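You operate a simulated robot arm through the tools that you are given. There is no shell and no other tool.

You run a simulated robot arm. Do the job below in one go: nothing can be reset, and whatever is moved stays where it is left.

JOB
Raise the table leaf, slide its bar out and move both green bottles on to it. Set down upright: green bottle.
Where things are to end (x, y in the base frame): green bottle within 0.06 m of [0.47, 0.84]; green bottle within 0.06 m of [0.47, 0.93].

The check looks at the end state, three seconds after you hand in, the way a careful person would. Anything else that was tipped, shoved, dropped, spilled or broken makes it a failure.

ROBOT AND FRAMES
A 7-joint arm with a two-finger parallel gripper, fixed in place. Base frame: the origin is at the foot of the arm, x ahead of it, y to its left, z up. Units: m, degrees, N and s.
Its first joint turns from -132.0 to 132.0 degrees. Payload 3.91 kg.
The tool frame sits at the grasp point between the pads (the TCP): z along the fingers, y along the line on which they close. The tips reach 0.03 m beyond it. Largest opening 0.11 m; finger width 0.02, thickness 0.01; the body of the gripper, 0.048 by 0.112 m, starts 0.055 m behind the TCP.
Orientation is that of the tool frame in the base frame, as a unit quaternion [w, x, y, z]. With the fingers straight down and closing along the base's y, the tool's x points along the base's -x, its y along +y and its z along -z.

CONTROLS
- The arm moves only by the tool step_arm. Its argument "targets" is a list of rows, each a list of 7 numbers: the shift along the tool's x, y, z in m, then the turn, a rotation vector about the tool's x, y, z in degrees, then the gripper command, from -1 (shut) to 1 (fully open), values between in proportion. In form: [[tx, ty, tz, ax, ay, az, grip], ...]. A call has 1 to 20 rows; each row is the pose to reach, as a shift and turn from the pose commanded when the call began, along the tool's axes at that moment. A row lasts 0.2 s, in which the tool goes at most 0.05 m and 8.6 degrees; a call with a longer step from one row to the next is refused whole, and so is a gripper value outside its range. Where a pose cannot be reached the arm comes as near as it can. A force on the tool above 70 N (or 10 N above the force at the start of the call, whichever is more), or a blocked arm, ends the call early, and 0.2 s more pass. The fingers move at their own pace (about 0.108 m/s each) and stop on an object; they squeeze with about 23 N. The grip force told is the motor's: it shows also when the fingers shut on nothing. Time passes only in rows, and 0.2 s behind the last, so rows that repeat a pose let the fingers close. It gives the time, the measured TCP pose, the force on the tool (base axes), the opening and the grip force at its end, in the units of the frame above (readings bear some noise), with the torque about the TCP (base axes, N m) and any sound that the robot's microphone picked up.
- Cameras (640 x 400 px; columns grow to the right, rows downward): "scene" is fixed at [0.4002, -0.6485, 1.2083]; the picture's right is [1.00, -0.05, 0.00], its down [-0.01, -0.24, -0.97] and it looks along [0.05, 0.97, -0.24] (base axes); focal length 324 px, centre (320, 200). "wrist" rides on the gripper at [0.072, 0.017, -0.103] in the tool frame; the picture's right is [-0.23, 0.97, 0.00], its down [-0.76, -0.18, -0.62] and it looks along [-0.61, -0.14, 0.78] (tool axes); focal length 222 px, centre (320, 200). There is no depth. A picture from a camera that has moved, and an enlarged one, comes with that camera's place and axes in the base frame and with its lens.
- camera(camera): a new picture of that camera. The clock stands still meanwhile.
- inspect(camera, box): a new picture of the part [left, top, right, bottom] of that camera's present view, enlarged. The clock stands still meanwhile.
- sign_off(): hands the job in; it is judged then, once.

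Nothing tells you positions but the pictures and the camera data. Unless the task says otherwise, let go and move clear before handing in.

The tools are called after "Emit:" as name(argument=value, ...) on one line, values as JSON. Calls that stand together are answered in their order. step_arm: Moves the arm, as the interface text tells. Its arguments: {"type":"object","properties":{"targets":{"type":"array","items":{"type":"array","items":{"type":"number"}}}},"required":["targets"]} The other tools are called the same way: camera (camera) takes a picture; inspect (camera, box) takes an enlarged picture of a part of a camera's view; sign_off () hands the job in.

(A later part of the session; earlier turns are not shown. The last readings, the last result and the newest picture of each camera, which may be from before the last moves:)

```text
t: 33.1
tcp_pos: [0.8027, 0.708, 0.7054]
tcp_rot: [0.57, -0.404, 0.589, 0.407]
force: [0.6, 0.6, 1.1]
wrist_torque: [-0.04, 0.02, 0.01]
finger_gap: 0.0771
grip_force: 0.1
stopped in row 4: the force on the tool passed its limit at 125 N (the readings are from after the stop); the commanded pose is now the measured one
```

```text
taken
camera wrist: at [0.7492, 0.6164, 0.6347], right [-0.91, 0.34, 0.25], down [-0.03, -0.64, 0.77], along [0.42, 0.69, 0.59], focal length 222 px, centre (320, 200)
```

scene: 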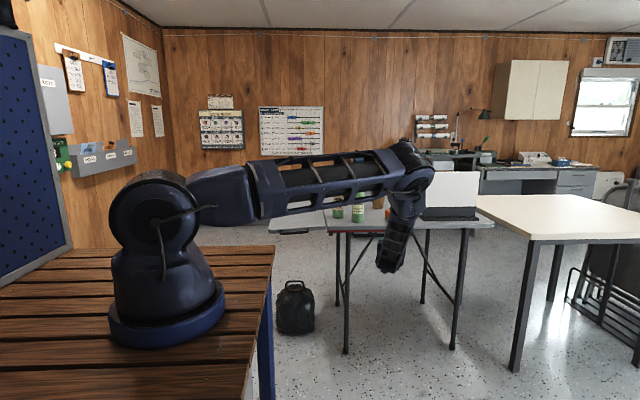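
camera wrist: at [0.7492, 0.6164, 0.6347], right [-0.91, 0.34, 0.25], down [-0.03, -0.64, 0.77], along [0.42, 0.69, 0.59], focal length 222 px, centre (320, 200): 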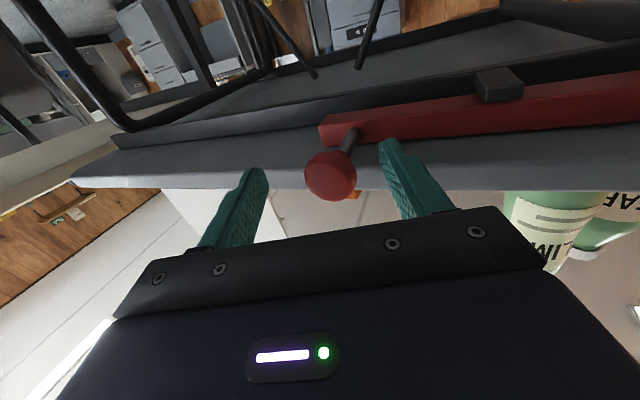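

A fingertip touched the table's front edge, which must be at about y≈0.75, and the arm stopped. I'll check that nothing shifted or tipped before closing.

Emit:
inspect(camera="scene", box=[300, 160, 500, 285])

Emit:
inspect(camera="wrist", box=[220, 60, 480, 220])

```text
3.20 times, centred on (400, 222) of scene
camera zoom: at [0.4002, -0.6485, 1.2083], right [1.0, -0.05, 0.0], down [-0.01, -0.24, -0.97], along [0.05, 0.97, -0.24], focal length 1037 px, centre (64, 128)
```

zoom: 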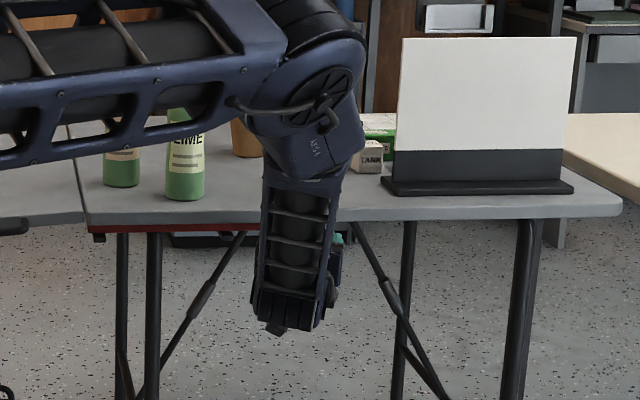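

```text
2.46 times, centred on (350, 140) of wrist
camera zoom: at [0.7492, 0.6164, 0.6347], right [-0.91, 0.34, 0.25], down [-0.03, -0.64, 0.77], along [0.42, 0.69, 0.59], focal length 547 px, centre (246, 348)
```

zoom: 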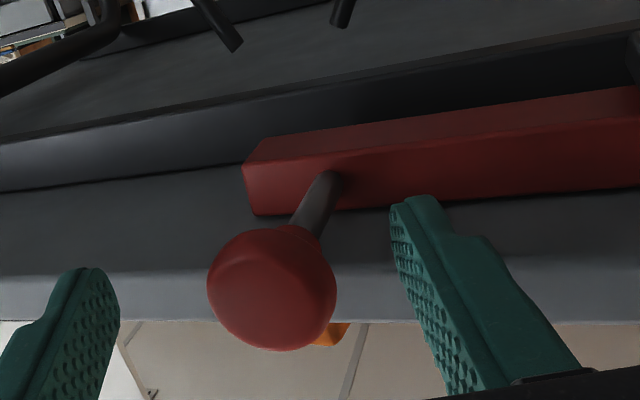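

Nothing has moved. I'll back off 3 mm and close on the knob.

Emit:
step_arm(targets=[[0, 0, -0.003, 0, 0, 0, 0.4], [0, 0, -0.003, 0, 0, 0, 0.0], [0, 0, -0.003, 0, 0, 0, -1], [0, 0, -0.003, 0, 0, 0, -1], [0, 0, -0.003, 0, 0, 0, -1]])

Emit:
inspect(camera="wrist", box=[220, 60, 480, 220])

```text
t: 34.4
tcp_pos: [0.7966, 0.7088, 0.705]
tcp_rot: [0.568, -0.405, 0.588, 0.408]
force: [-58.9, 14.4, 4.2]
wrist_torque: [0.6, -0.1, 0.6]
finger_gap: 0.0307
grip_force: 45.3
```

```text
2.46 times, centred on (350, 140) of wrist
camera zoom: at [0.7432, 0.6159, 0.6342], right [-0.91, 0.33, 0.25], down [-0.02, -0.64, 0.77], along [0.41, 0.7, 0.59], focal length 547 px, centre (246, 348)
```

zoom: 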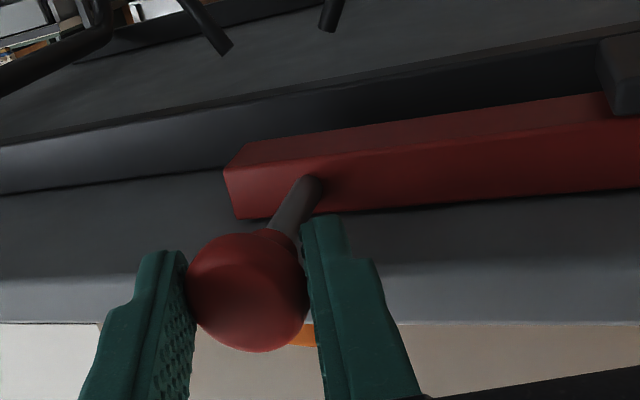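

The knob is gripped and pulling the tool slightly to −x. I'll now slide it along −x slowly and watch the force.

Emit:
step_arm(targets=[[0.0001, 0.0047, -0.0017, 0, 0, 0, -1], [0.0002, 0.0141, -0.0051, 0, 0, 0, -1], [0.0004, 0.0235, -0.0085, 0, 0, 0, -1], [0.0006, 0.0329, -0.0119, 0, 0, 0, -1], [0.0009, 0.047, -0.017, 0, 0, 0, -1]])

Emit:
camera(camera="wrist")

```text
t: 35.5
tcp_pos: [0.7525, 0.7035, 0.706]
tcp_rot: [0.57, -0.403, 0.59, 0.405]
force: [0.6, -20.8, 9.2]
wrist_torque: [0.21, -0.03, -0.16]
finger_gap: 0.0304
grip_force: 45.2
```

```text
taken
camera wrist: at [0.6996, 0.6115, 0.6354], right [-0.91, 0.34, 0.24], down [-0.03, -0.64, 0.77], along [0.42, 0.69, 0.59], focal length 222 px, centre (320, 200)
```

wrist: 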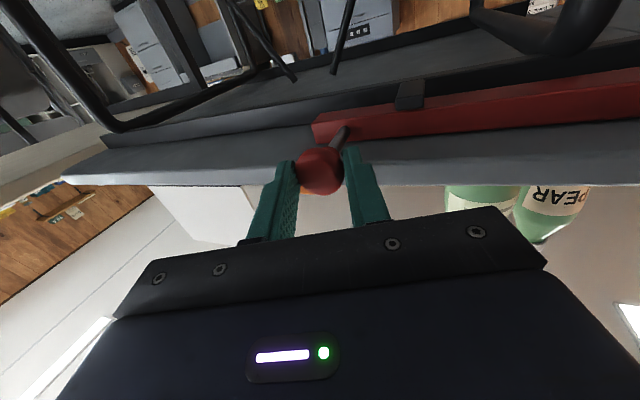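

The bar slides freely. Continuing.

Emit:
step_arm(targets=[[0.0002, 0.0141, -0.0055, 0, 0, 0, -1], [0.0004, 0.0282, -0.0106, 0, 0, 0, -1], [0.0006, 0.0423, -0.0157, 0, 0, 0, -1], [0.0009, 0.0564, -0.0208, 0, 0, 0, -1], [0.0011, 0.0705, -0.0259, 0, 0, 0, -1]])

Emit:
camera(camera="wrist")

Emit:
camera(camera="scene")

```text
t: 36.8
tcp_pos: [0.675, 0.7043, 0.7057]
tcp_rot: [0.569, -0.404, 0.589, 0.407]
force: [0.2, -30.9, 12.5]
wrist_torque: [0.15, -0.04, -0.37]
finger_gap: 0.0307
grip_force: 45.4
```

```text
taken
camera wrist: at [0.6213, 0.6118, 0.6353], right [-0.91, 0.34, 0.25], down [-0.03, -0.64, 0.77], along [0.42, 0.69, 0.59], focal length 222 px, centre (320, 200)
```

wrist: 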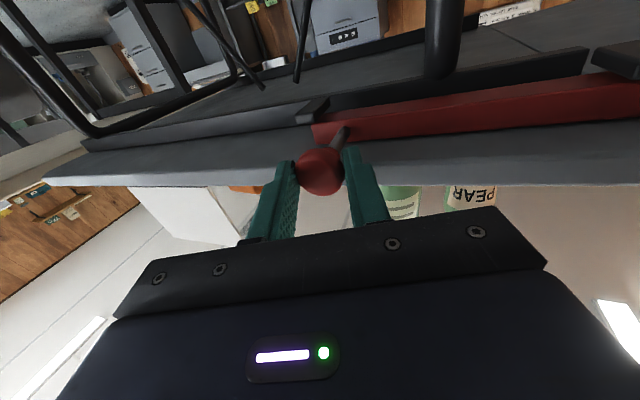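

```text
taken
```

scene: 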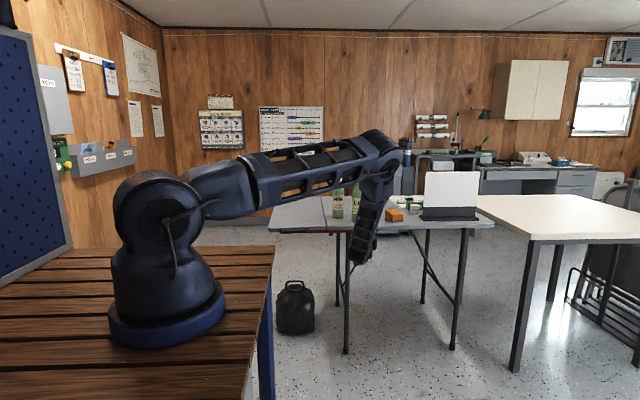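

About 0.12 m out so far. Continuing in smaller steps, easing 1.5 mm in −y, watching for the end stop.

Emit:
step_arm(targets=[[0.0002, 0.0089, -0.0048, 0, 0, 0, -1], [0.0003, 0.0183, -0.0082, 0, 0, 0, -1], [0.0005, 0.0277, -0.0116, 0, 0, 0, -1], [0.0006, 0.0371, -0.015, 0, 0, 0, -1], [0.0008, 0.0465, -0.0184, 0, 0, 0, -1]])

Emit:
camera(camera="wrist")

Emit:
inspect(camera="scene", box=[250, 180, 410, 280])

```text
t: 38.0
tcp_pos: [0.624, 0.7034, 0.7072]
tcp_rot: [0.569, -0.405, 0.588, 0.408]
force: [-0.5, 2.5, -13.1]
wrist_torque: [-0.29, 0.24, -0.03]
finger_gap: 0.0306
grip_force: 44.9
```

```text
taken
camera wrist: at [0.5718, 0.6117, 0.6355], right [-0.91, 0.34, 0.25], down [-0.03, -0.64, 0.77], along [0.42, 0.69, 0.59], focal length 222 px, centre (320, 200)
```

wrist: 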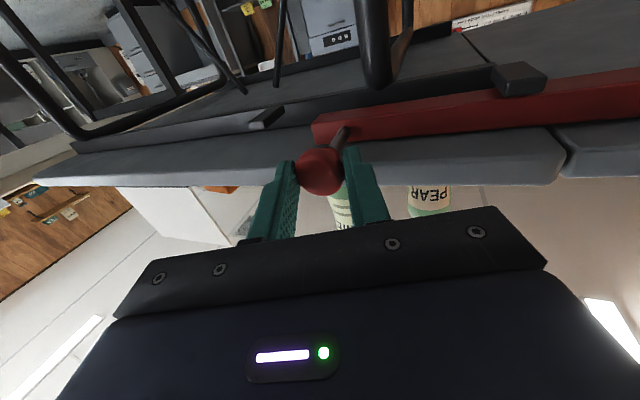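

```text
4.00 times, centred on (330, 230) of scene
camera zoom: at [0.4002, -0.6485, 1.2083], right [1.0, -0.05, 0.0], down [-0.01, -0.24, -0.97], along [0.05, 0.97, -0.24], focal length 1297 px, centre (280, 80)
```

zoom: 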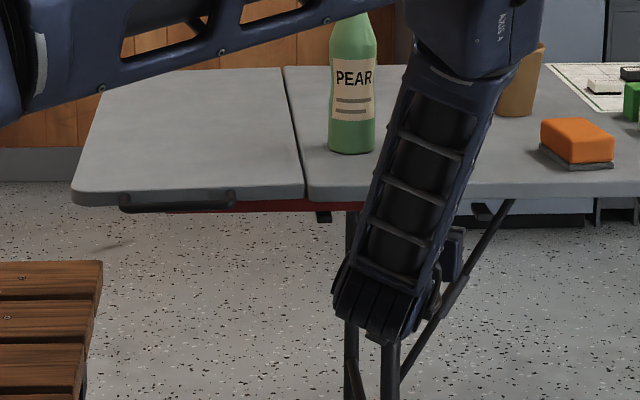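

The bar now extends well under the leaf (~0.17 m). I'll continue slowly to its end stop.

Emit:
step_arm(targets=[[0.0001, 0.0075, -0.0027, 0, 0, 0, -1], [0.0003, 0.015, -0.0054, 0, 0, 0, -1], [0.0004, 0.0225, -0.0081, 0, 0, 0, -1], [0.0006, 0.03, -0.0108, 0, 0, 0, -1]])

Emit:
camera(camera="wrist")

```text
t: 39.0
tcp_pos: [0.5934, 0.7037, 0.7063]
tcp_rot: [0.569, -0.403, 0.59, 0.407]
force: [0.5, -13.2, -12.4]
wrist_torque: [-0.01, 0.12, -0.18]
finger_gap: 0.0304
grip_force: 44.8
```

```text
taken
camera wrist: at [0.5411, 0.6119, 0.6354], right [-0.91, 0.34, 0.25], down [-0.03, -0.64, 0.77], along [0.42, 0.69, 0.59], focal length 222 px, centre (320, 200)
```

wrist: 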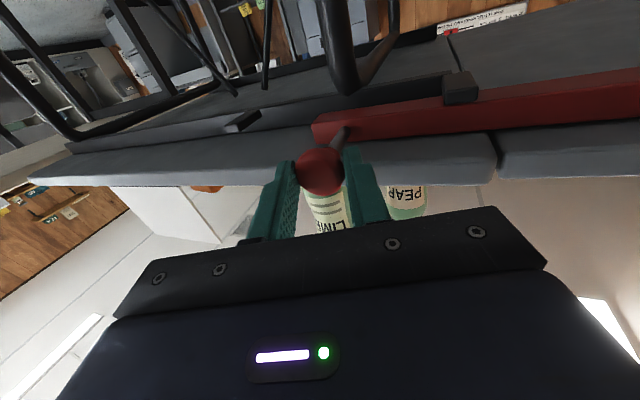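

Emit:
step_arm(targets=[[0.0001, 0.0055, -0.002, 0, 0, 0, -1], [0.0002, 0.011, -0.004, 0, 0, 0, -1], [0.0003, 0.0165, -0.006, 0, 0, 0, -1], [0.0004, 0.022, -0.008, 0, 0, 0, -1]])

```text
t: 39.6
tcp_pos: [0.5938, 0.7027, 0.7066]
tcp_rot: [0.575, -0.401, 0.59, 0.401]
force: [12.7, 17.1, -10.6]
wrist_torque: [-0.65, 0.23, -0.14]
finger_gap: 0.0305
grip_force: 44.7
stopped in row 3: the force on the tool passed its limit at 82 N (the readings are from after the stop); the commanded pose is now the measured one
```

The bar has hit its end stop after about 0.20 m. I'll release the knob and back away.

Emit:
step_arm(targets=[[0, 0, 0, 0, 0, 0, -0.2], [0, 0, 0, 0, 0, 0, -0.05], [0, 0, -0.002, 0, 0, 0, -0.05], [0, 0, -0.03, 0, 0, 0, -0.05], [0, 0, -0.06, 0, 0, 0, 0.0], [0, 0, -0.1, 0, 0, 0, 0.5], [0, 0, -0.14, 0, 0, 0, 1]])

Emit:
camera(camera="wrist")

Emit:
camera(camera="scene")

Emit:
inspect(camera="scene", box=[250, 180, 410, 280])

```text
t: 41.2
tcp_pos: [0.5444, 0.5724, 0.7114]
tcp_rot: [0.575, -0.4, 0.59, 0.402]
force: [-0.1, -0.3, 0.2]
wrist_torque: [0.0, 0.0, -0.01]
finger_gap: 0.1099
grip_force: 0.1
```

```text
taken
camera wrist: at [0.4897, 0.4812, 0.6398], right [-0.91, 0.35, 0.24], down [-0.04, -0.64, 0.77], along [0.42, 0.69, 0.59], focal length 222 px, centre (320, 200)
```

wrist: 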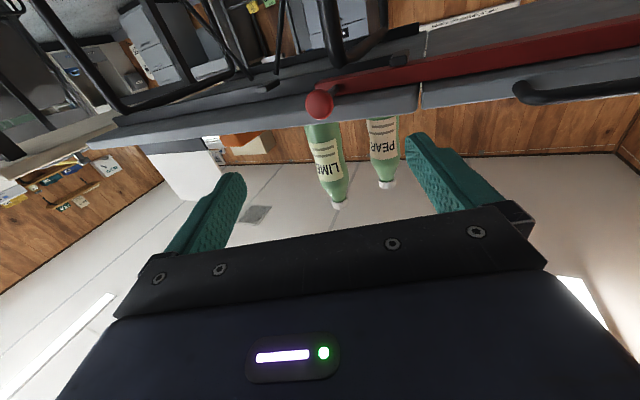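

```text
taken
```

scene: 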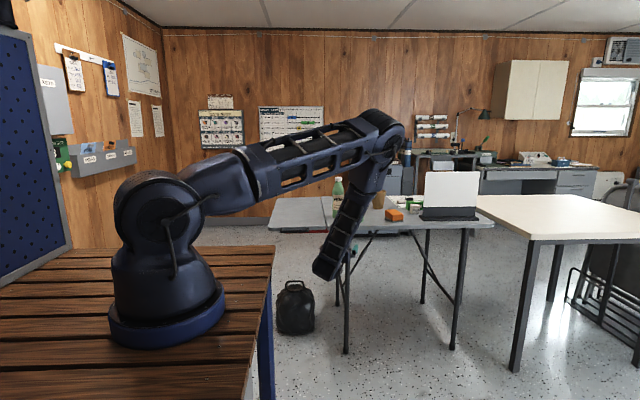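

```text
4.00 times, centred on (330, 230) of scene
camera zoom: at [0.4002, -0.6485, 1.2083], right [1.0, -0.05, 0.0], down [-0.01, -0.24, -0.97], along [0.05, 0.97, -0.24], focal length 1297 px, centre (280, 80)
```

zoom: 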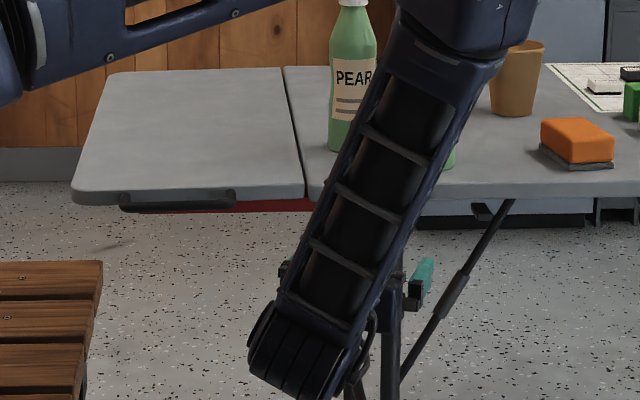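

Emit:
inspect(camera="scene", box=[262, 210, 342, 250])

Emit:
inspect(camera="wrist", box=[380, 20, 640, 180])

```text
8.00 times, centred on (302, 230) of scene
camera zoom: at [0.4002, -0.6485, 1.2083], right [1.0, -0.05, 0.0], down [-0.01, -0.24, -0.97], along [0.05, 0.97, -0.24], focal length 2594 px, centre (464, -40)
```

zoom: 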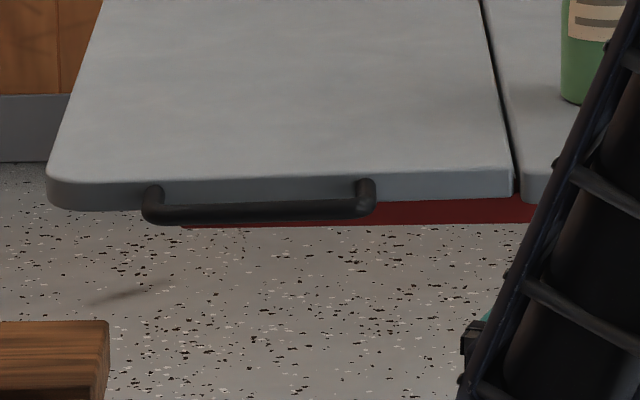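

```text
2.46 times, centred on (510, 100) of wrist
camera zoom: at [0.4897, 0.4812, 0.6398], right [-0.91, 0.35, 0.24], down [-0.04, -0.64, 0.77], along [0.42, 0.69, 0.59], focal length 547 px, centre (-148, 446)
```

zoom: 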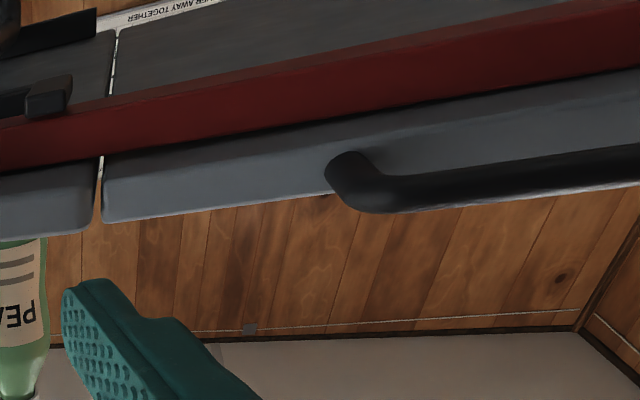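

The bar is fully out and the leaf stays up. Next I'll raise and tilt the tool down with the fingers shut, then press gently on the leaf's free end so it rests on the bar.

Emit:
step_arm(targets=[[-0.04, 0.0, 0, 0, 6.5, 0, -1], [-0.08, 0.01, 0, 0, 13, 0, -1], [-0.12, 0.025, 0, 0, 19.5, 0, -1], [-0.155, 0.05, 0, 0, 26, 0, -1], [-0.185, 0.08, 0, 0, 32.5, 0, -1], [-0.21, 0.115, -0.001, 0, 39, 0, -1], [-0.225, 0.15, -0.002, 0, 45.5, 0, -1], [-0.235, 0.18, -0.003, 0, 52, 0, -1], [-0.2367, 0.205, -0.004, 0, 58.5, 0, -1], [-0.2367, 0.228, -0.004, 0, 65, 0, -1]])

Emit:
camera(camera="wrist")

Emit:
camera(camera="scene")

```text
t: 43.4
tcp_pos: [0.3316, 0.6518, 0.9504]
tcp_rot: [0.167, -0.554, 0.806, 0.124]
force: [0.8, -0.2, 0.2]
wrist_torque: [0.03, -0.01, -0.01]
finger_gap: 0.0
grip_force: 23.3
```

```text
taken
camera wrist: at [0.2777, 0.5572, 1.0159], right [-0.83, 0.54, 0.11], down [0.34, 0.35, 0.88], along [0.44, 0.77, -0.47], focal length 222 px, centre (320, 200)
```

wrist: 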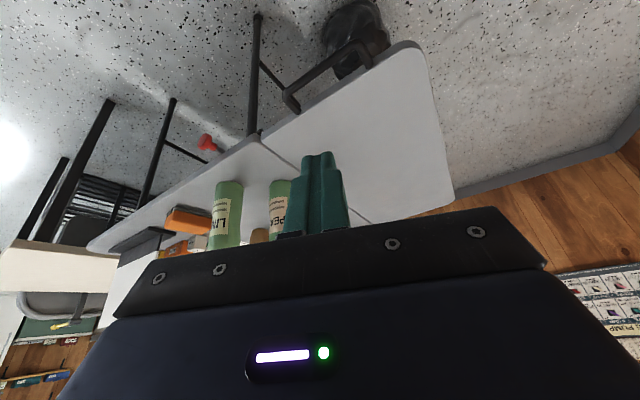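

```text
taken
```

scene: 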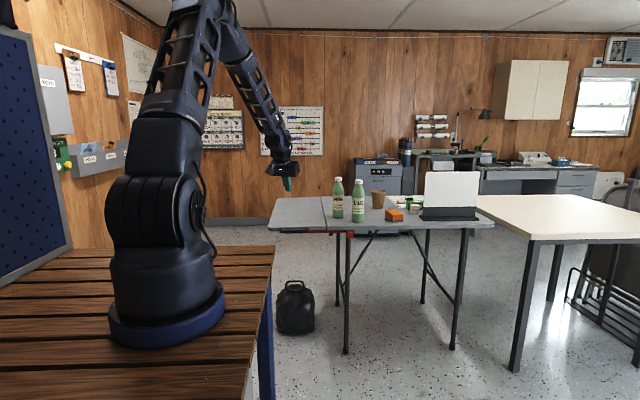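

The arm is now elbow-up with a clear view. I'll zoom in to measure the leaf, bar and bottles.

Emit:
inspect(camera="scene", box=[260, 170, 420, 270])

Emit:
inspect(camera="wrist", box=[160, 40, 480, 240])

```text
4.00 times, centred on (340, 220) of scene
camera zoom: at [0.4002, -0.6485, 1.2083], right [1.0, -0.05, 0.0], down [-0.01, -0.24, -0.97], along [0.05, 0.97, -0.24], focal length 1297 px, centre (240, 120)
```

zoom: 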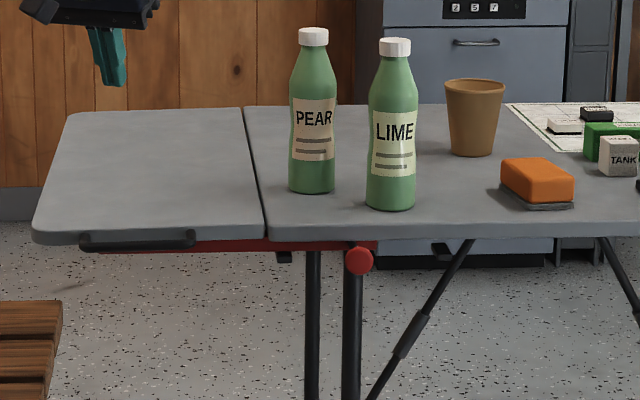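

```text
2.00 times, centred on (320, 140) of wrist
camera zoom: at [0.2777, 0.5572, 1.0159], right [-0.83, 0.54, 0.11], down [0.34, 0.35, 0.88], along [0.44, 0.77, -0.47], focal length 444 px, centre (320, 320)
```

zoom: 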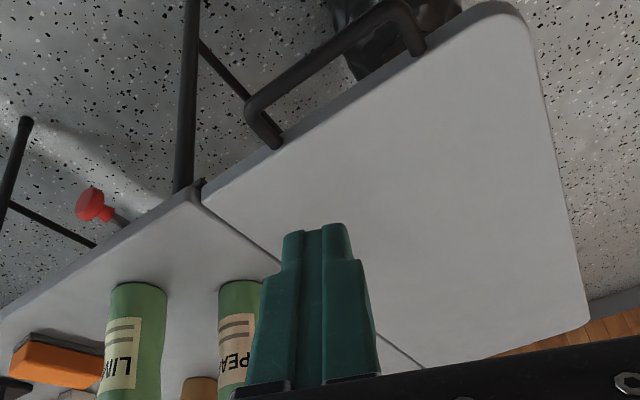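

The leaf spans x≈0.24–0.50 and the bar reaches under it to x≈0.32. I'll hover the shut fingertips over the leaf near (0.30, 0.83).

Emit:
step_arm(targets=[[-0.0115, 0.015, 0.0327, 0, 0, 0, -1], [-0.023, 0.03, 0.0654, 0, 0, 0, -1], [-0.0344, 0.045, 0.0981, 0, 0, 0, -1], [-0.0459, 0.06, 0.1308, 0, 0, 0, -1], [-0.0573, 0.075, 0.1635, 0, 0, 0, -1], [-0.0688, 0.09, 0.1962, 0, 0, 0, -1]])

Emit:
inspect(camera="scene", box=[260, 170, 420, 270])

Emit:
camera(camera="wrist")

```text
t: 44.8
tcp_pos: [0.2963, 0.8169, 0.8023]
tcp_rot: [0.168, -0.553, 0.806, 0.124]
force: [-0.2, 0.1, 0.1]
wrist_torque: [-0.03, 0.01, -0.04]
finger_gap: 0.0
grip_force: 23.1
```

```text
4.00 times, centred on (340, 220) of scene
camera zoom: at [0.4002, -0.6485, 1.2083], right [1.0, -0.05, 0.0], down [-0.01, -0.24, -0.97], along [0.05, 0.97, -0.24], focal length 1297 px, centre (240, 120)
```

zoom: 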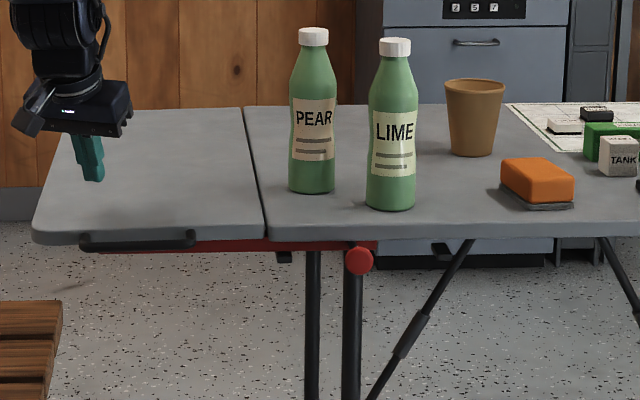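

```text
taken
camera wrist: at [0.2433, 0.7216, 0.8656], right [-0.83, 0.54, 0.11], down [0.34, 0.34, 0.88], along [0.44, 0.77, -0.47], focal length 222 px, centre (320, 200)
```

wrist: 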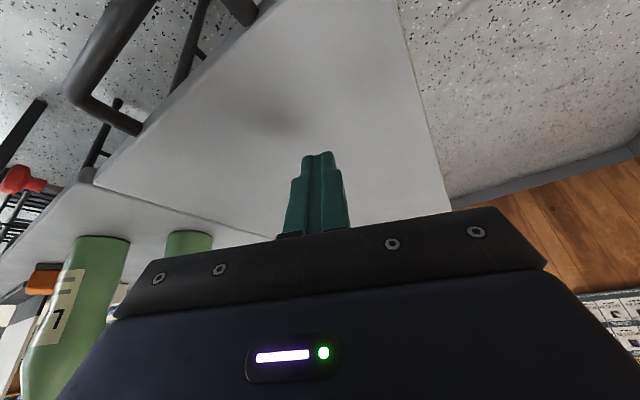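

Emit:
step_arm(targets=[[0.0033, 0, 0.0073, 0, 0, 0, -1], [0.0065, 0, 0.0146, 0, 0, 0, -1], [0.0098, 0, 0.0219, 0, 0, 0, -1], [0.0122, 0, 0.0274, 0, 0, 0, -1]])

```text
t: 45.8
tcp_pos: [0.2965, 0.8177, 0.77]
tcp_rot: [0.168, -0.554, 0.806, 0.124]
force: [0.0, -1.0, 0.2]
wrist_torque: [0.0, 0.0, -0.02]
finger_gap: 0.0
grip_force: 22.7
```

Emit:
step_arm(targets=[[0.0008, 0, 0.0018, 0, 0, 0, -1], [0.0016, 0, 0.0037, 0, 0, 0, -1], [0.0016, 0, 0.0037, 0, 0, 0, -1]])

```text
t: 46.6
tcp_pos: [0.2953, 0.8184, 0.7678]
tcp_rot: [0.167, -0.554, 0.806, 0.124]
force: [-0.6, -1.3, 3.6]
wrist_torque: [0.02, 0.0, -0.02]
finger_gap: 0.0
grip_force: 23.6
```

Contact is beginning (3.6 N). I'll press down a couple of millimetres at a time.

Emit:
step_arm(targets=[[0.0004, 0, 0.0009, 0, 0, 0, -1], [0.0008, 0, 0.0018, 0, 0, 0, -1], [0.0008, 0, 0.0018, 0, 0, 0, -1]])

```text
t: 47.4
tcp_pos: [0.2965, 0.8188, 0.7675]
tcp_rot: [0.168, -0.554, 0.806, 0.125]
force: [-0.7, -6.5, 27.6]
wrist_torque: [-0.16, -0.07, 0.28]
finger_gap: 0.0002
grip_force: 23.0
```

The leaf is firmly supported: 27 N with no movement, leaf top at z≈0.736. Next is Pear, at about (0.571, 0.906), then Lime at (0.660, 0.829). I'll lift and go to a pre-grasp with the tool 25° below horizontal, azimuth 62°.

Emit:
step_arm(targets=[[-0.0203, 0.0007, -0.0456, 0, 0, 0, -1], [-0.0407, 0.0015, -0.0913, 0, 0, 0, -0.5], [-0.0465, -0.0292, -0.0865, 0.72, -5.86, 0.73, 0.8], [-0.0522, -0.0598, -0.0817, 1.43, -11.73, 1.46, 0.8], [-0.058, -0.0905, -0.0769, 2.15, -17.6, 2.19, 0.8], [-0.0637, -0.1212, -0.0721, 2.86, -23.46, 2.91, 0.8], [-0.0695, -0.1519, -0.0673, 3.58, -29.32, 3.64, 0.8], [-0.0752, -0.1825, -0.0625, 4.29, -35.19, 4.37, 0.8], [-0.081, -0.2132, -0.0577, 5.01, -41.05, 5.1, 0.8]])

Emit:
camera(camera="wrist")

Emit:
camera(camera="scene")

```text
t: 49.4
tcp_pos: [0.5152, 0.7894, 0.847]
tcp_rot: [0.458, -0.432, 0.724, 0.283]
force: [-1.6, -0.2, 1.1]
wrist_torque: [-0.01, 0.0, -0.02]
finger_gap: 0.0989
grip_force: 0.0
```

```text
taken
camera wrist: at [0.4419, 0.6873, 0.8246], right [-0.81, 0.54, 0.22], down [0.06, -0.31, 0.95], along [0.58, 0.79, 0.22], focal length 222 px, centre (320, 200)
```

wrist: 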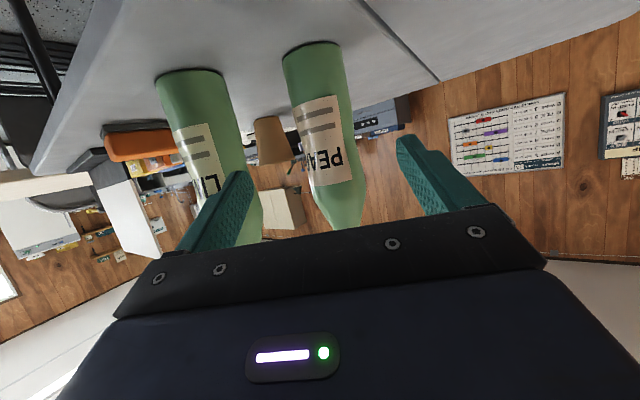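

```text
taken
```

scene: 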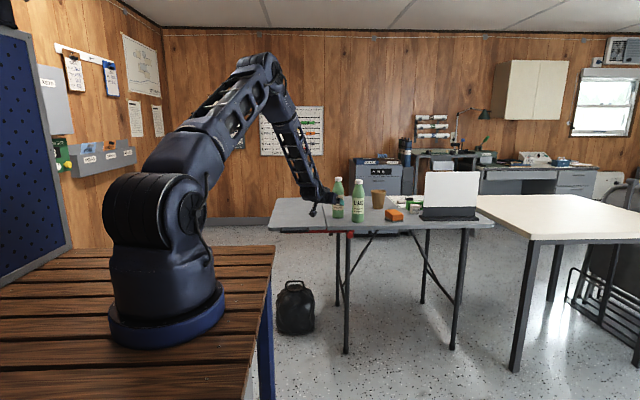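

I'm in front of Pear with a natural arm posture. I'll approach part way and re-check centring.

Emit:
step_arm(targets=[[-0.0076, 0.001, 0.0212, 0, 0, 0, 0.8], [-0.0151, 0.0021, 0.0423, 0, 0, 0, 0.8], [-0.0227, 0.0031, 0.0635, 0, 0, 0, 0.8]])

Emit:
camera(camera="wrist")

Emit:
inspect(camera="scene", box=[280, 160, 400, 235])

```text
t: 50.2
tcp_pos: [0.5445, 0.8471, 0.8416]
tcp_rot: [0.457, -0.432, 0.724, 0.283]
force: [-0.7, -0.3, 0.3]
wrist_torque: [0.01, 0.01, 0.0]
finger_gap: 0.099
grip_force: 0.0
```

```text
taken
camera wrist: at [0.4709, 0.747, 0.8184], right [-0.81, 0.54, 0.22], down [0.06, -0.3, 0.95], along [0.58, 0.79, 0.22], focal length 222 px, centre (320, 200)
```

wrist: 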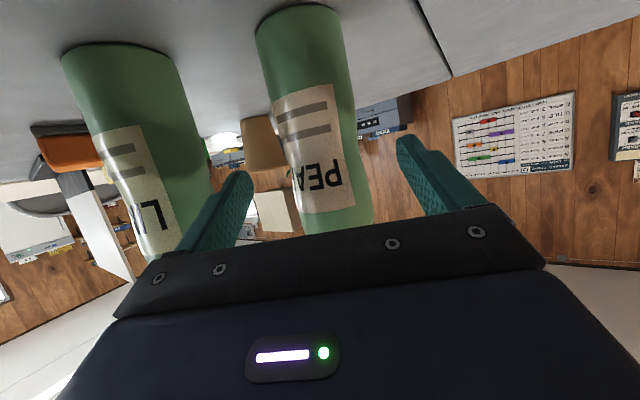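

```text
5.33 times, centred on (340, 198) of scene
camera zoom: at [0.4002, -0.6485, 1.2083], right [1.0, -0.05, 0.0], down [-0.01, -0.24, -0.97], along [0.05, 0.97, -0.24], focal length 1729 px, centre (213, 213)
```

zoom: 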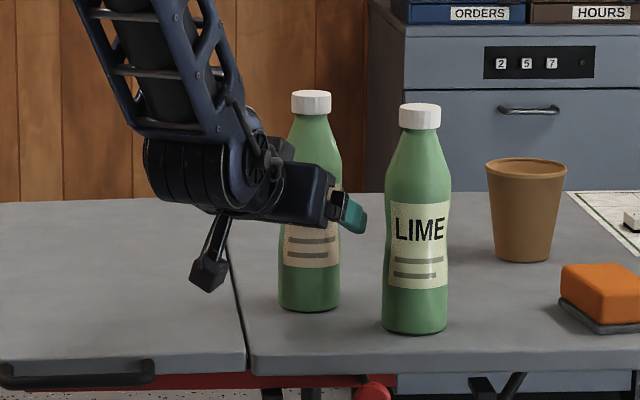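

Emit:
inspect(camera="wrist", box=[220, 80, 420, 205])

```text
3.20 times, centred on (320, 142) of wrist
camera zoom: at [0.4709, 0.747, 0.8184], right [-0.81, 0.54, 0.22], down [0.06, -0.3, 0.95], along [0.58, 0.79, 0.22], focal length 711 px, centre (320, 384)
```

zoom: 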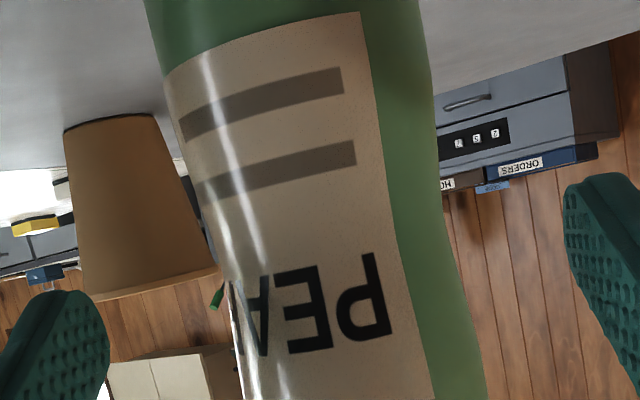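

Pear is centred between the fingers. I'll advance the last 56 mm and close.

Emit:
step_arm(targets=[[-0.0062, 0.0001, 0.0179, 0, 0, 0, 0.8], [-0.0124, 0.0002, 0.0358, 0, 0, 0, 0.8], [-0.0186, 0.0003, 0.0537, 0, 0, 0, 0.8], [-0.0186, 0.0003, 0.0537, 0, 0, 0, 0.3], [-0.0186, 0.0003, 0.0537, 0, 0, 0, -0.2], [-0.0186, 0.0003, 0.0537, 0, 0, 0, -1], [-0.0186, 0.0003, 0.0537, 0, 0, 0, -1]])

Emit:
camera(camera="wrist")

Emit:
inspect(camera="scene", box=[280, 160, 400, 235])

```text
t: 51.8
tcp_pos: [0.5697, 0.8997, 0.8376]
tcp_rot: [0.457, -0.432, 0.725, 0.282]
force: [0.9, -0.8, 1.4]
wrist_torque: [-0.05, -0.1, 0.0]
finger_gap: 0.0564
grip_force: 23.3
```

```text
taken
camera wrist: at [0.4975, 0.7987, 0.8141], right [-0.81, 0.54, 0.22], down [0.06, -0.3, 0.95], along [0.58, 0.79, 0.22], focal length 222 px, centre (320, 200)
```

wrist: 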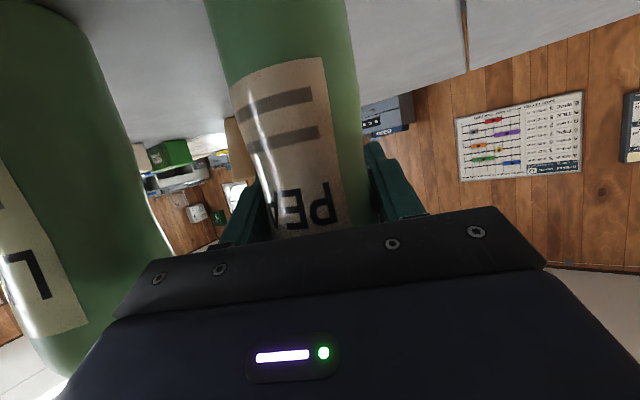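

```text
5.33 times, centred on (340, 198) of scene
camera zoom: at [0.4002, -0.6485, 1.2083], right [1.0, -0.05, 0.0], down [-0.01, -0.24, -0.97], along [0.05, 0.97, -0.24], focal length 1729 px, centre (213, 213)
```

zoom: 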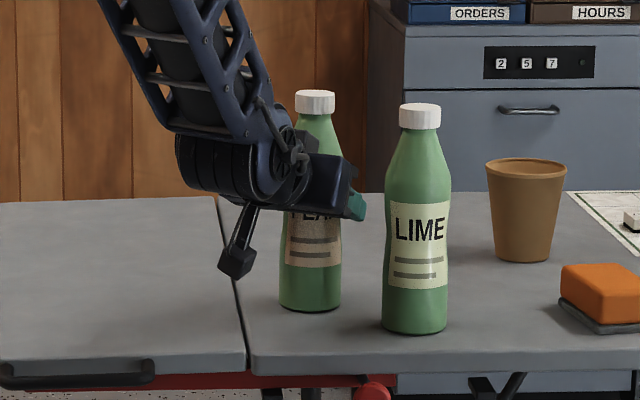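

Pear is gripped (gap 0.056, light forces). I'll lift it straight up 6 cm.

Emit:
step_arm(targets=[[-0.0091, 0.0001, -0.0042, 0, 0, 0, -1], [-0.0227, 0.0003, -0.0105, 0, 0, 0, -1], [-0.0409, 0.0006, -0.019, 0, 0, 0, -1], [-0.0545, 0.0008, -0.0253, 0, 0, 0, -1]])

Emit:
inspect(camera="scene", box=[280, 150, 400, 235])

```text
t: 52.8
tcp_pos: [0.5703, 0.9002, 0.8948]
tcp_rot: [0.457, -0.432, 0.725, 0.282]
force: [0.3, -0.6, -0.8]
wrist_torque: [0.01, 0.01, -0.02]
finger_gap: 0.0563
grip_force: 23.2
```

```text
4.71 times, centred on (340, 192) of scene
camera zoom: at [0.4002, -0.6485, 1.2083], right [1.0, -0.05, 0.0], down [-0.01, -0.24, -0.97], along [0.05, 0.97, -0.24], focal length 1526 px, centre (226, 235)
```

zoom: 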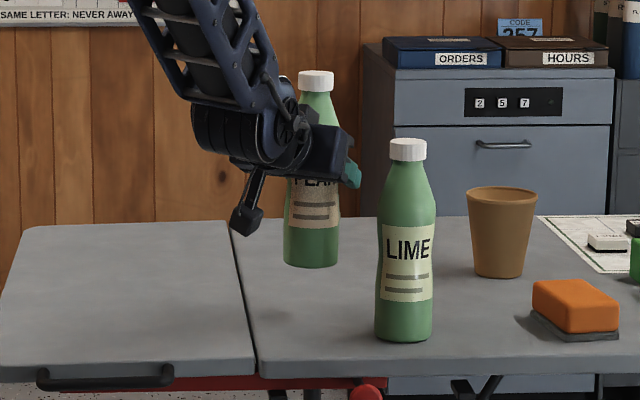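

Pear is lifted and light. Moving it over to the leaf target at about (0.455, 0.94).

Emit:
step_arm(targets=[[0.0015, 0.015, -0.0026, 0, 0, 0, -1], [0.0039, 0.0401, -0.007, 0, 0, 0, -1], [0.0063, 0.0652, -0.0114, 0, 0, 0, -1], [0.0092, 0.095, -0.0166, 0, 0, 0, -1], [0.0109, 0.112, -0.0196, 0, 0, 0, -1], [0.0117, 0.1203, -0.021, 0, 0, 0, -1]])

Emit:
camera(camera="wrist")

Emit:
inspect(camera="scene", box=[260, 150, 400, 240])

```text
t: 54.2
tcp_pos: [0.4522, 0.9339, 0.8932]
tcp_rot: [0.456, -0.433, 0.724, 0.283]
force: [0.0, -0.1, 0.5]
wrist_torque: [0.05, -0.01, -0.02]
finger_gap: 0.0563
grip_force: 23.2
```

```text
taken
camera wrist: at [0.3795, 0.8333, 0.8721], right [-0.81, 0.54, 0.22], down [0.06, -0.3, 0.95], along [0.58, 0.79, 0.22], focal length 222 px, centre (320, 200)
```

wrist: 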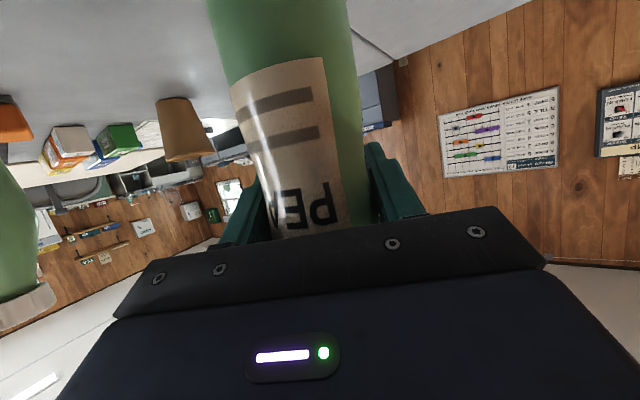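

```text
4.44 times, centred on (330, 195) of scene
camera zoom: at [0.4002, -0.6485, 1.2083], right [1.0, -0.05, 0.0], down [-0.01, -0.24, -0.97], along [0.05, 0.97, -0.24], focal length 1441 px, centre (276, 222)
```

zoom: 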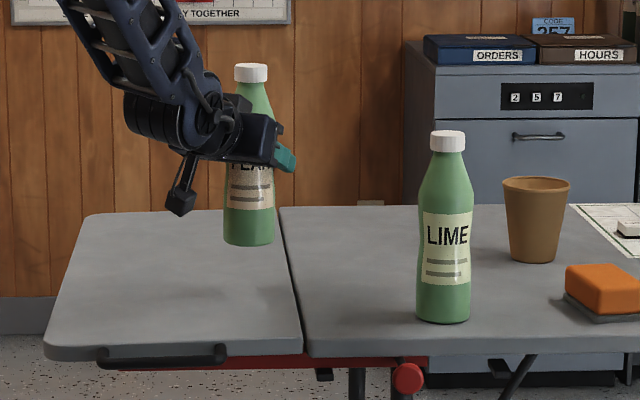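

Emit:
step_arm(targets=[[0.0118, -0.0002, 0.0055, 0, 0, 0, -1], [0.0236, -0.0003, 0.011, 0, 0, 0, -1], [0.0345, -0.0005, 0.016, 0, 0, 0, -1], [0.0427, -0.0006, 0.0198, 0, 0, 0, -1]])

Emit:
inspect(camera="scene", box=[260, 150, 400, 240])

```text
t: 55.2
tcp_pos: [0.4516, 0.9342, 0.8469]
tcp_rot: [0.457, -0.432, 0.725, 0.282]
force: [-0.7, 0.3, -0.3]
wrist_torque: [-0.03, 0.01, 0.0]
finger_gap: 0.0562
grip_force: 22.8
```

```text
4.44 times, centred on (330, 195) of scene
camera zoom: at [0.4002, -0.6485, 1.2083], right [1.0, -0.05, 0.0], down [-0.01, -0.24, -0.97], along [0.05, 0.97, -0.24], focal length 1441 px, centre (276, 222)
```

zoom: 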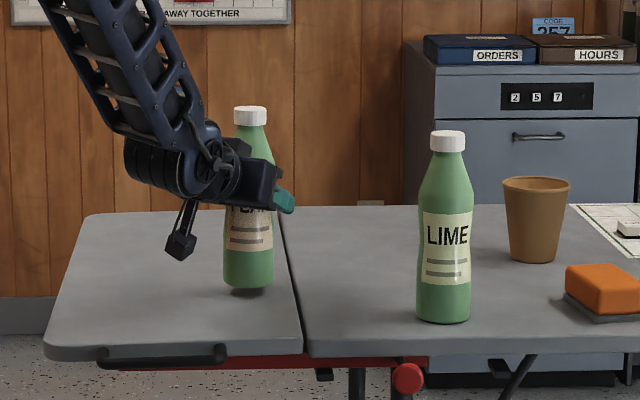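

Emit:
step_arm(targets=[[0.0027, 0, 0.0013, 0, 0, 0, -1], [0.0054, -0.0001, 0.0025, 0, 0, 0, -1], [0.0073, -0.0001, 0.0034, 0, 0, 0, -1]])

```text
t: 56.0
tcp_pos: [0.4503, 0.9342, 0.8408]
tcp_rot: [0.457, -0.432, 0.724, 0.283]
force: [0.5, 0.1, 0.0]
wrist_torque: [0.02, 0.0, -0.01]
finger_gap: 0.0562
grip_force: 23.0
```

Emit:
step_arm(targets=[[0.0014, 0, 0.0006, 0, 0, 0, -1], [0.0027, 0, 0.0013, 0, 0, 0, -1], [0.0027, 0, 0.0013, 0, 0, 0, -1]])

```text
t: 56.8
tcp_pos: [0.4515, 0.9342, 0.8375]
tcp_rot: [0.458, -0.432, 0.724, 0.283]
force: [-0.5, -0.1, -0.2]
wrist_torque: [0.01, -0.03, 0.0]
finger_gap: 0.0564
grip_force: 23.2
```

Emit:
step_arm(targets=[[0.0009, 0, 0.0004, 0, 0, 0, -1], [0.0018, 0, 0.0008, 0, 0, 0, -1], [0.0018, 0, 0.0008, 0, 0, 0, -1]])

Emit:
inspect(camera="scene", box=[290, 190, 350, 235])

```text
t: 57.6
tcp_pos: [0.4526, 0.9351, 0.8366]
tcp_rot: [0.458, -0.432, 0.724, 0.283]
force: [1.2, 0.1, 5.3]
wrist_torque: [-0.1, -0.22, 0.01]
finger_gap: 0.0564
grip_force: 22.6
```

```text
8.89 times, centred on (320, 212) of scene
camera zoom: at [0.4002, -0.6485, 1.2083], right [1.0, -0.05, 0.0], down [-0.01, -0.24, -0.97], along [0.05, 0.97, -0.24], focal length 2882 px, centre (320, 89)
```

zoom: 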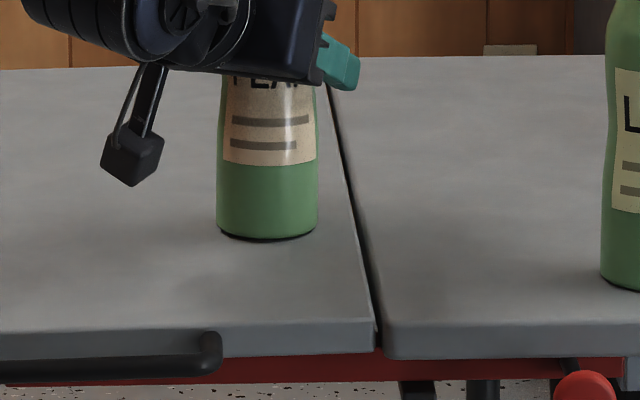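

Pear is set on the leaf (5 N contact). I'll release and back out along the tool axis.

Emit:
step_arm(targets=[[0, 0, 0, 0, 0, 0, 0.2], [0, 0, 0, 0, 0, 0, 0.5], [0, 0, 0, 0, 0, 0, 0.8], [0, 0, -0.02, 0, 0, 0, 0.8], [0, 0, -0.05, 0, 0, 0, 0.8], [0, 0, -0.09, 0, 0, 0, 0.8], [0, 0, -0.13, 0, 0, 0, 0.8]])

Emit:
camera(camera="wrist")

Emit:
inspect(camera="scene", box=[260, 150, 400, 240])

```text
t: 59.2
tcp_pos: [0.3986, 0.8277, 0.8898]
tcp_rot: [0.455, -0.434, 0.724, 0.283]
force: [0.5, 0.3, -0.9]
wrist_torque: [-0.01, -0.03, -0.01]
finger_gap: 0.0993
grip_force: 0.1
```

```text
taken
camera wrist: at [0.3252, 0.7268, 0.8662], right [-0.81, 0.54, 0.22], down [0.06, -0.3, 0.95], along [0.58, 0.79, 0.22], focal length 222 px, centre (320, 200)
```

wrist: 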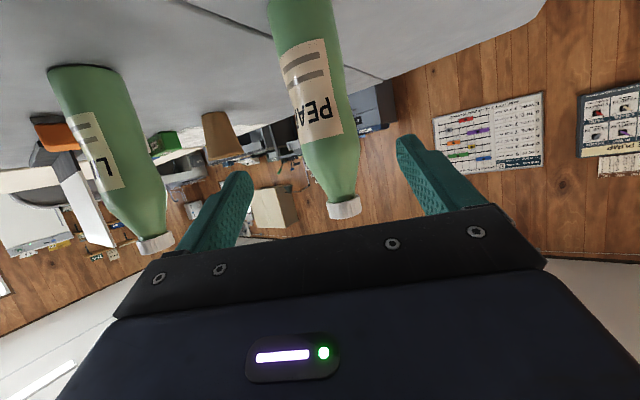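

```text
4.44 times, centred on (330, 195) of scene
camera zoom: at [0.4002, -0.6485, 1.2083], right [1.0, -0.05, 0.0], down [-0.01, -0.24, -0.97], along [0.05, 0.97, -0.24], focal length 1441 px, centre (276, 222)
```

zoom: 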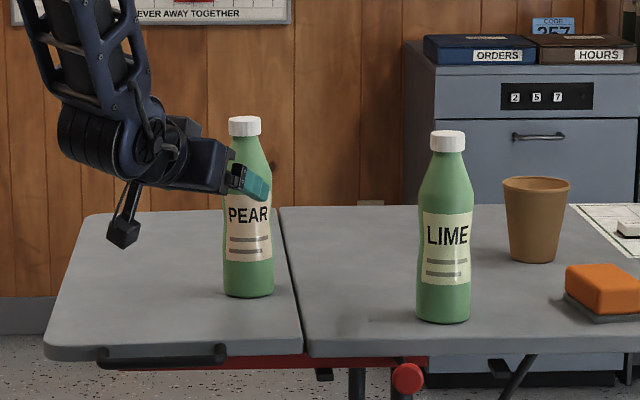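

Pear stands upright on the leaf at about (0.455, 0.94). Moving to a pre-grasp for Lime at about (0.660, 0.829).

Emit:
step_arm(targets=[[0.0, -0.033, 0.0, 0, 0, 0, 0.8], [0.0, -0.066, 0.0, 0, 0, 0, 0.8], [0.005, -0.1, 0.003, 0, 0, 0, 0.8], [0.012, -0.134, 0.006, 0, 0, 0, 0.8], [0.02, -0.168, 0.01, 0, 0, 0, 0.8], [0.028, -0.202, 0.015, 0, 0, 0, 0.8], [0.0345, -0.2325, 0.0192, 0, 0, 0, 0.8]])

Emit:
camera(camera="wrist")

Emit:
inspect(camera="wrist", box=[220, 20, 440, 220])

Emit:
inspect(camera="scene", box=[260, 150, 420, 250])

```text
t: 60.8
tcp_pos: [0.6039, 0.7254, 0.8485]
tcp_rot: [0.457, -0.432, 0.724, 0.283]
force: [-0.4, 0.4, -0.1]
wrist_torque: [-0.01, 0.03, -0.04]
finger_gap: 0.099
grip_force: 0.0
```

```text
taken
camera wrist: at [0.5303, 0.6241, 0.825], right [-0.81, 0.54, 0.22], down [0.06, -0.31, 0.95], along [0.58, 0.79, 0.22], focal length 222 px, centre (320, 200)
```

wrist: 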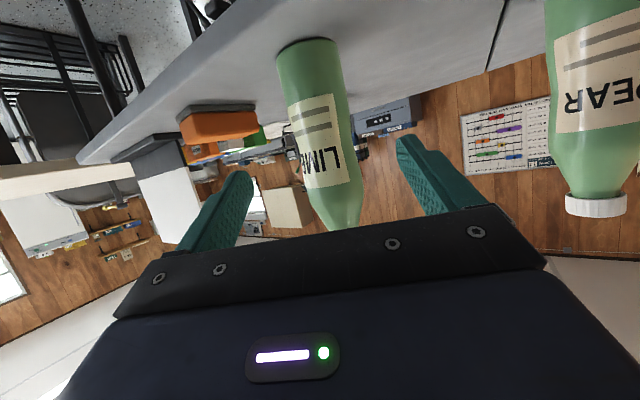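

```text
2.00 times, centred on (330, 120) of wrist
camera zoom: at [0.5303, 0.6241, 0.825], right [-0.81, 0.54, 0.22], down [0.06, -0.31, 0.95], along [0.58, 0.79, 0.22], focal length 444 px, centre (300, 360)
```

zoom: 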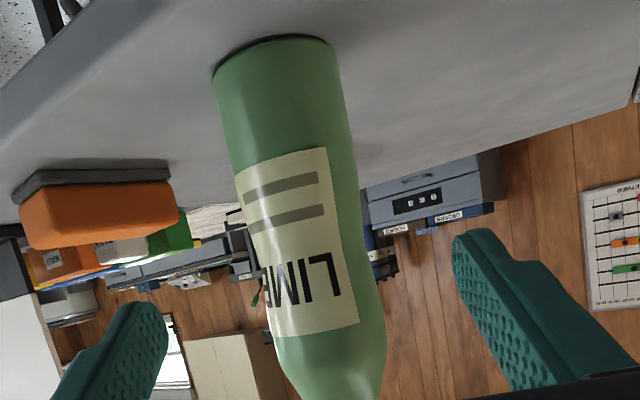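

```text
4.00 times, centred on (340, 200) of scene
camera zoom: at [0.4002, -0.6485, 1.2083], right [1.0, -0.05, 0.0], down [-0.01, -0.24, -0.97], along [0.05, 0.97, -0.24], focal length 1297 px, centre (240, 200)
```

zoom: 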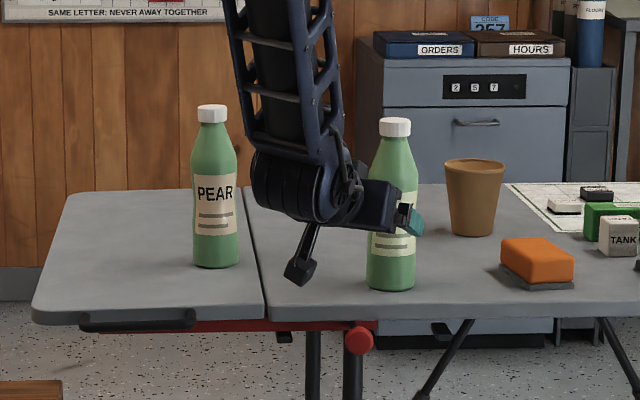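

Lime is exactly centred on the tool axis. Advancing and gripping it at the same height as Pear.

Emit:
step_arm(targets=[[-0.0084, 0.0001, 0.024, 0, 0, 0, 0.8], [-0.0168, 0.0002, 0.048, 0, 0, 0, 0.8], [-0.0252, 0.0003, 0.072, 0, 0, 0, 0.8], [-0.0318, 0.0004, 0.0907, 0, 0, 0, 0.8], [-0.0371, 0.0005, 0.1059, 0, 0, 0, 0.8], [-0.0371, 0.0005, 0.1059, 0, 0, 0, 0.3], [-0.0371, 0.0005, 0.1059, 0, 0, 0, -0.2], [-0.0371, 0.0005, 0.1059, 0, 0, 0, -1], [-0.0371, 0.0005, 0.1059, 0, 0, 0, -1]])

Emit:
camera(camera="wrist")

Emit:
inspect(camera="scene", box=[260, 150, 420, 250])

```text
t: 62.8
tcp_pos: [0.6557, 0.8254, 0.8363]
tcp_rot: [0.457, -0.432, 0.724, 0.283]
force: [0.8, -0.4, 0.5]
wrist_torque: [-0.05, -0.1, 0.0]
finger_gap: 0.0562
grip_force: 23.1
```

```text
taken
camera wrist: at [0.5824, 0.723, 0.8137], right [-0.81, 0.54, 0.22], down [0.06, -0.3, 0.95], along [0.58, 0.79, 0.22], focal length 222 px, centre (320, 200)
```

wrist: 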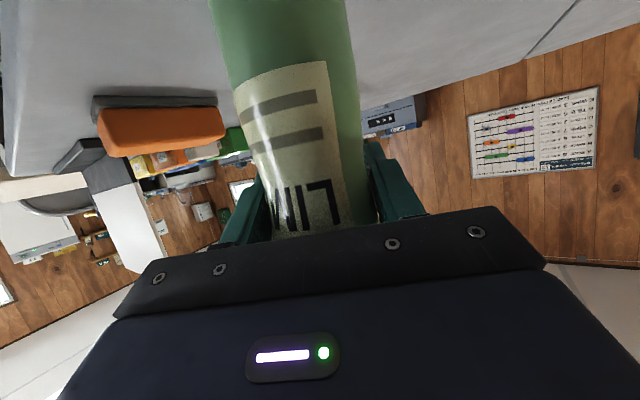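

```text
4.00 times, centred on (340, 200) of scene
camera zoom: at [0.4002, -0.6485, 1.2083], right [1.0, -0.05, 0.0], down [-0.01, -0.24, -0.97], along [0.05, 0.97, -0.24], focal length 1297 px, centre (240, 200)
```

zoom: 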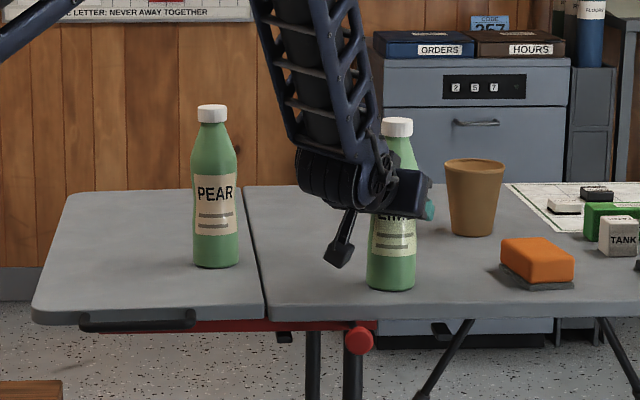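

Lime is gripped. I'll lift it 6 cm and carry it over the leaf to about (0.457, 0.832).

Emit:
step_arm(targets=[[-0.0091, 0.0001, -0.0042, 0, 0, 0, -1], [-0.0227, 0.0003, -0.0105, 0, 0, 0, -1], [-0.0409, 0.0006, -0.019, 0, 0, 0, -1], [-0.0545, 0.0008, -0.0253, 0, 0, 0, -1], [-0.0524, 0.01, -0.0295, 0, 0, 0, -1], [-0.0482, 0.028, -0.0378, 0, 0, 0, -1], [-0.0421, 0.055, -0.0503, 0, 0, 0, -1], [-0.0358, 0.082, -0.0628, 0, 0, 0, -1], [-0.0295, 0.109, -0.0754, 0, 0, 0, -1], [-0.0234, 0.135, -0.0876, 0, 0, 0, -1], [-0.018, 0.158, -0.0982, 0, 0, 0, -1], [-0.0148, 0.172, -0.1047, 0, 0, 0, -1], [-0.013, 0.18, -0.1084, 0, 0, 0, -1]])

Emit:
inspect(camera="scene", box=[260, 150, 420, 250])

Emit:
camera(camera="wrist")

```text
t: 65.6
tcp_pos: [0.4537, 0.8255, 0.8965]
tcp_rot: [0.457, -0.431, 0.725, 0.283]
force: [0.9, 0.1, -1.2]
wrist_torque: [0.03, -0.01, 0.04]
finger_gap: 0.0561
grip_force: 22.9
```

```text
4.00 times, centred on (340, 200) of scene
camera zoom: at [0.4002, -0.6485, 1.2083], right [1.0, -0.05, 0.0], down [-0.01, -0.24, -0.97], along [0.05, 0.97, -0.24], focal length 1297 px, centre (240, 200)
```

zoom: 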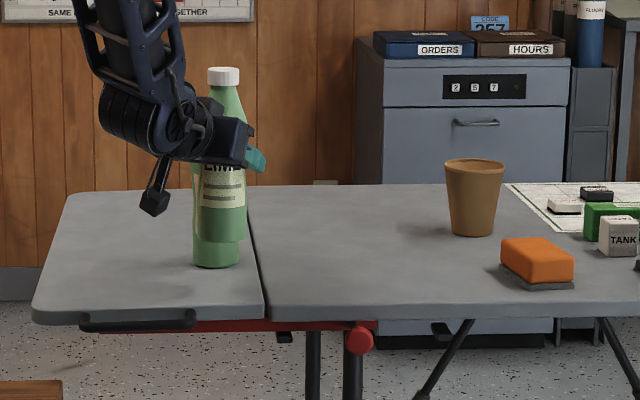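

```text
taken
camera wrist: at [0.3815, 0.723, 0.8745], right [-0.81, 0.54, 0.22], down [0.06, -0.3, 0.95], along [0.58, 0.79, 0.22], focal length 222 px, centre (320, 200)
```

wrist: 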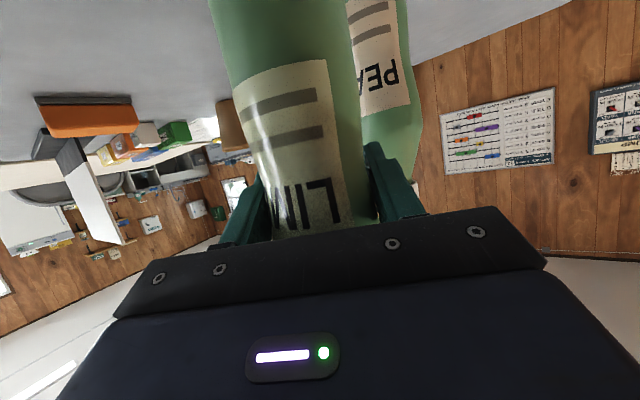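

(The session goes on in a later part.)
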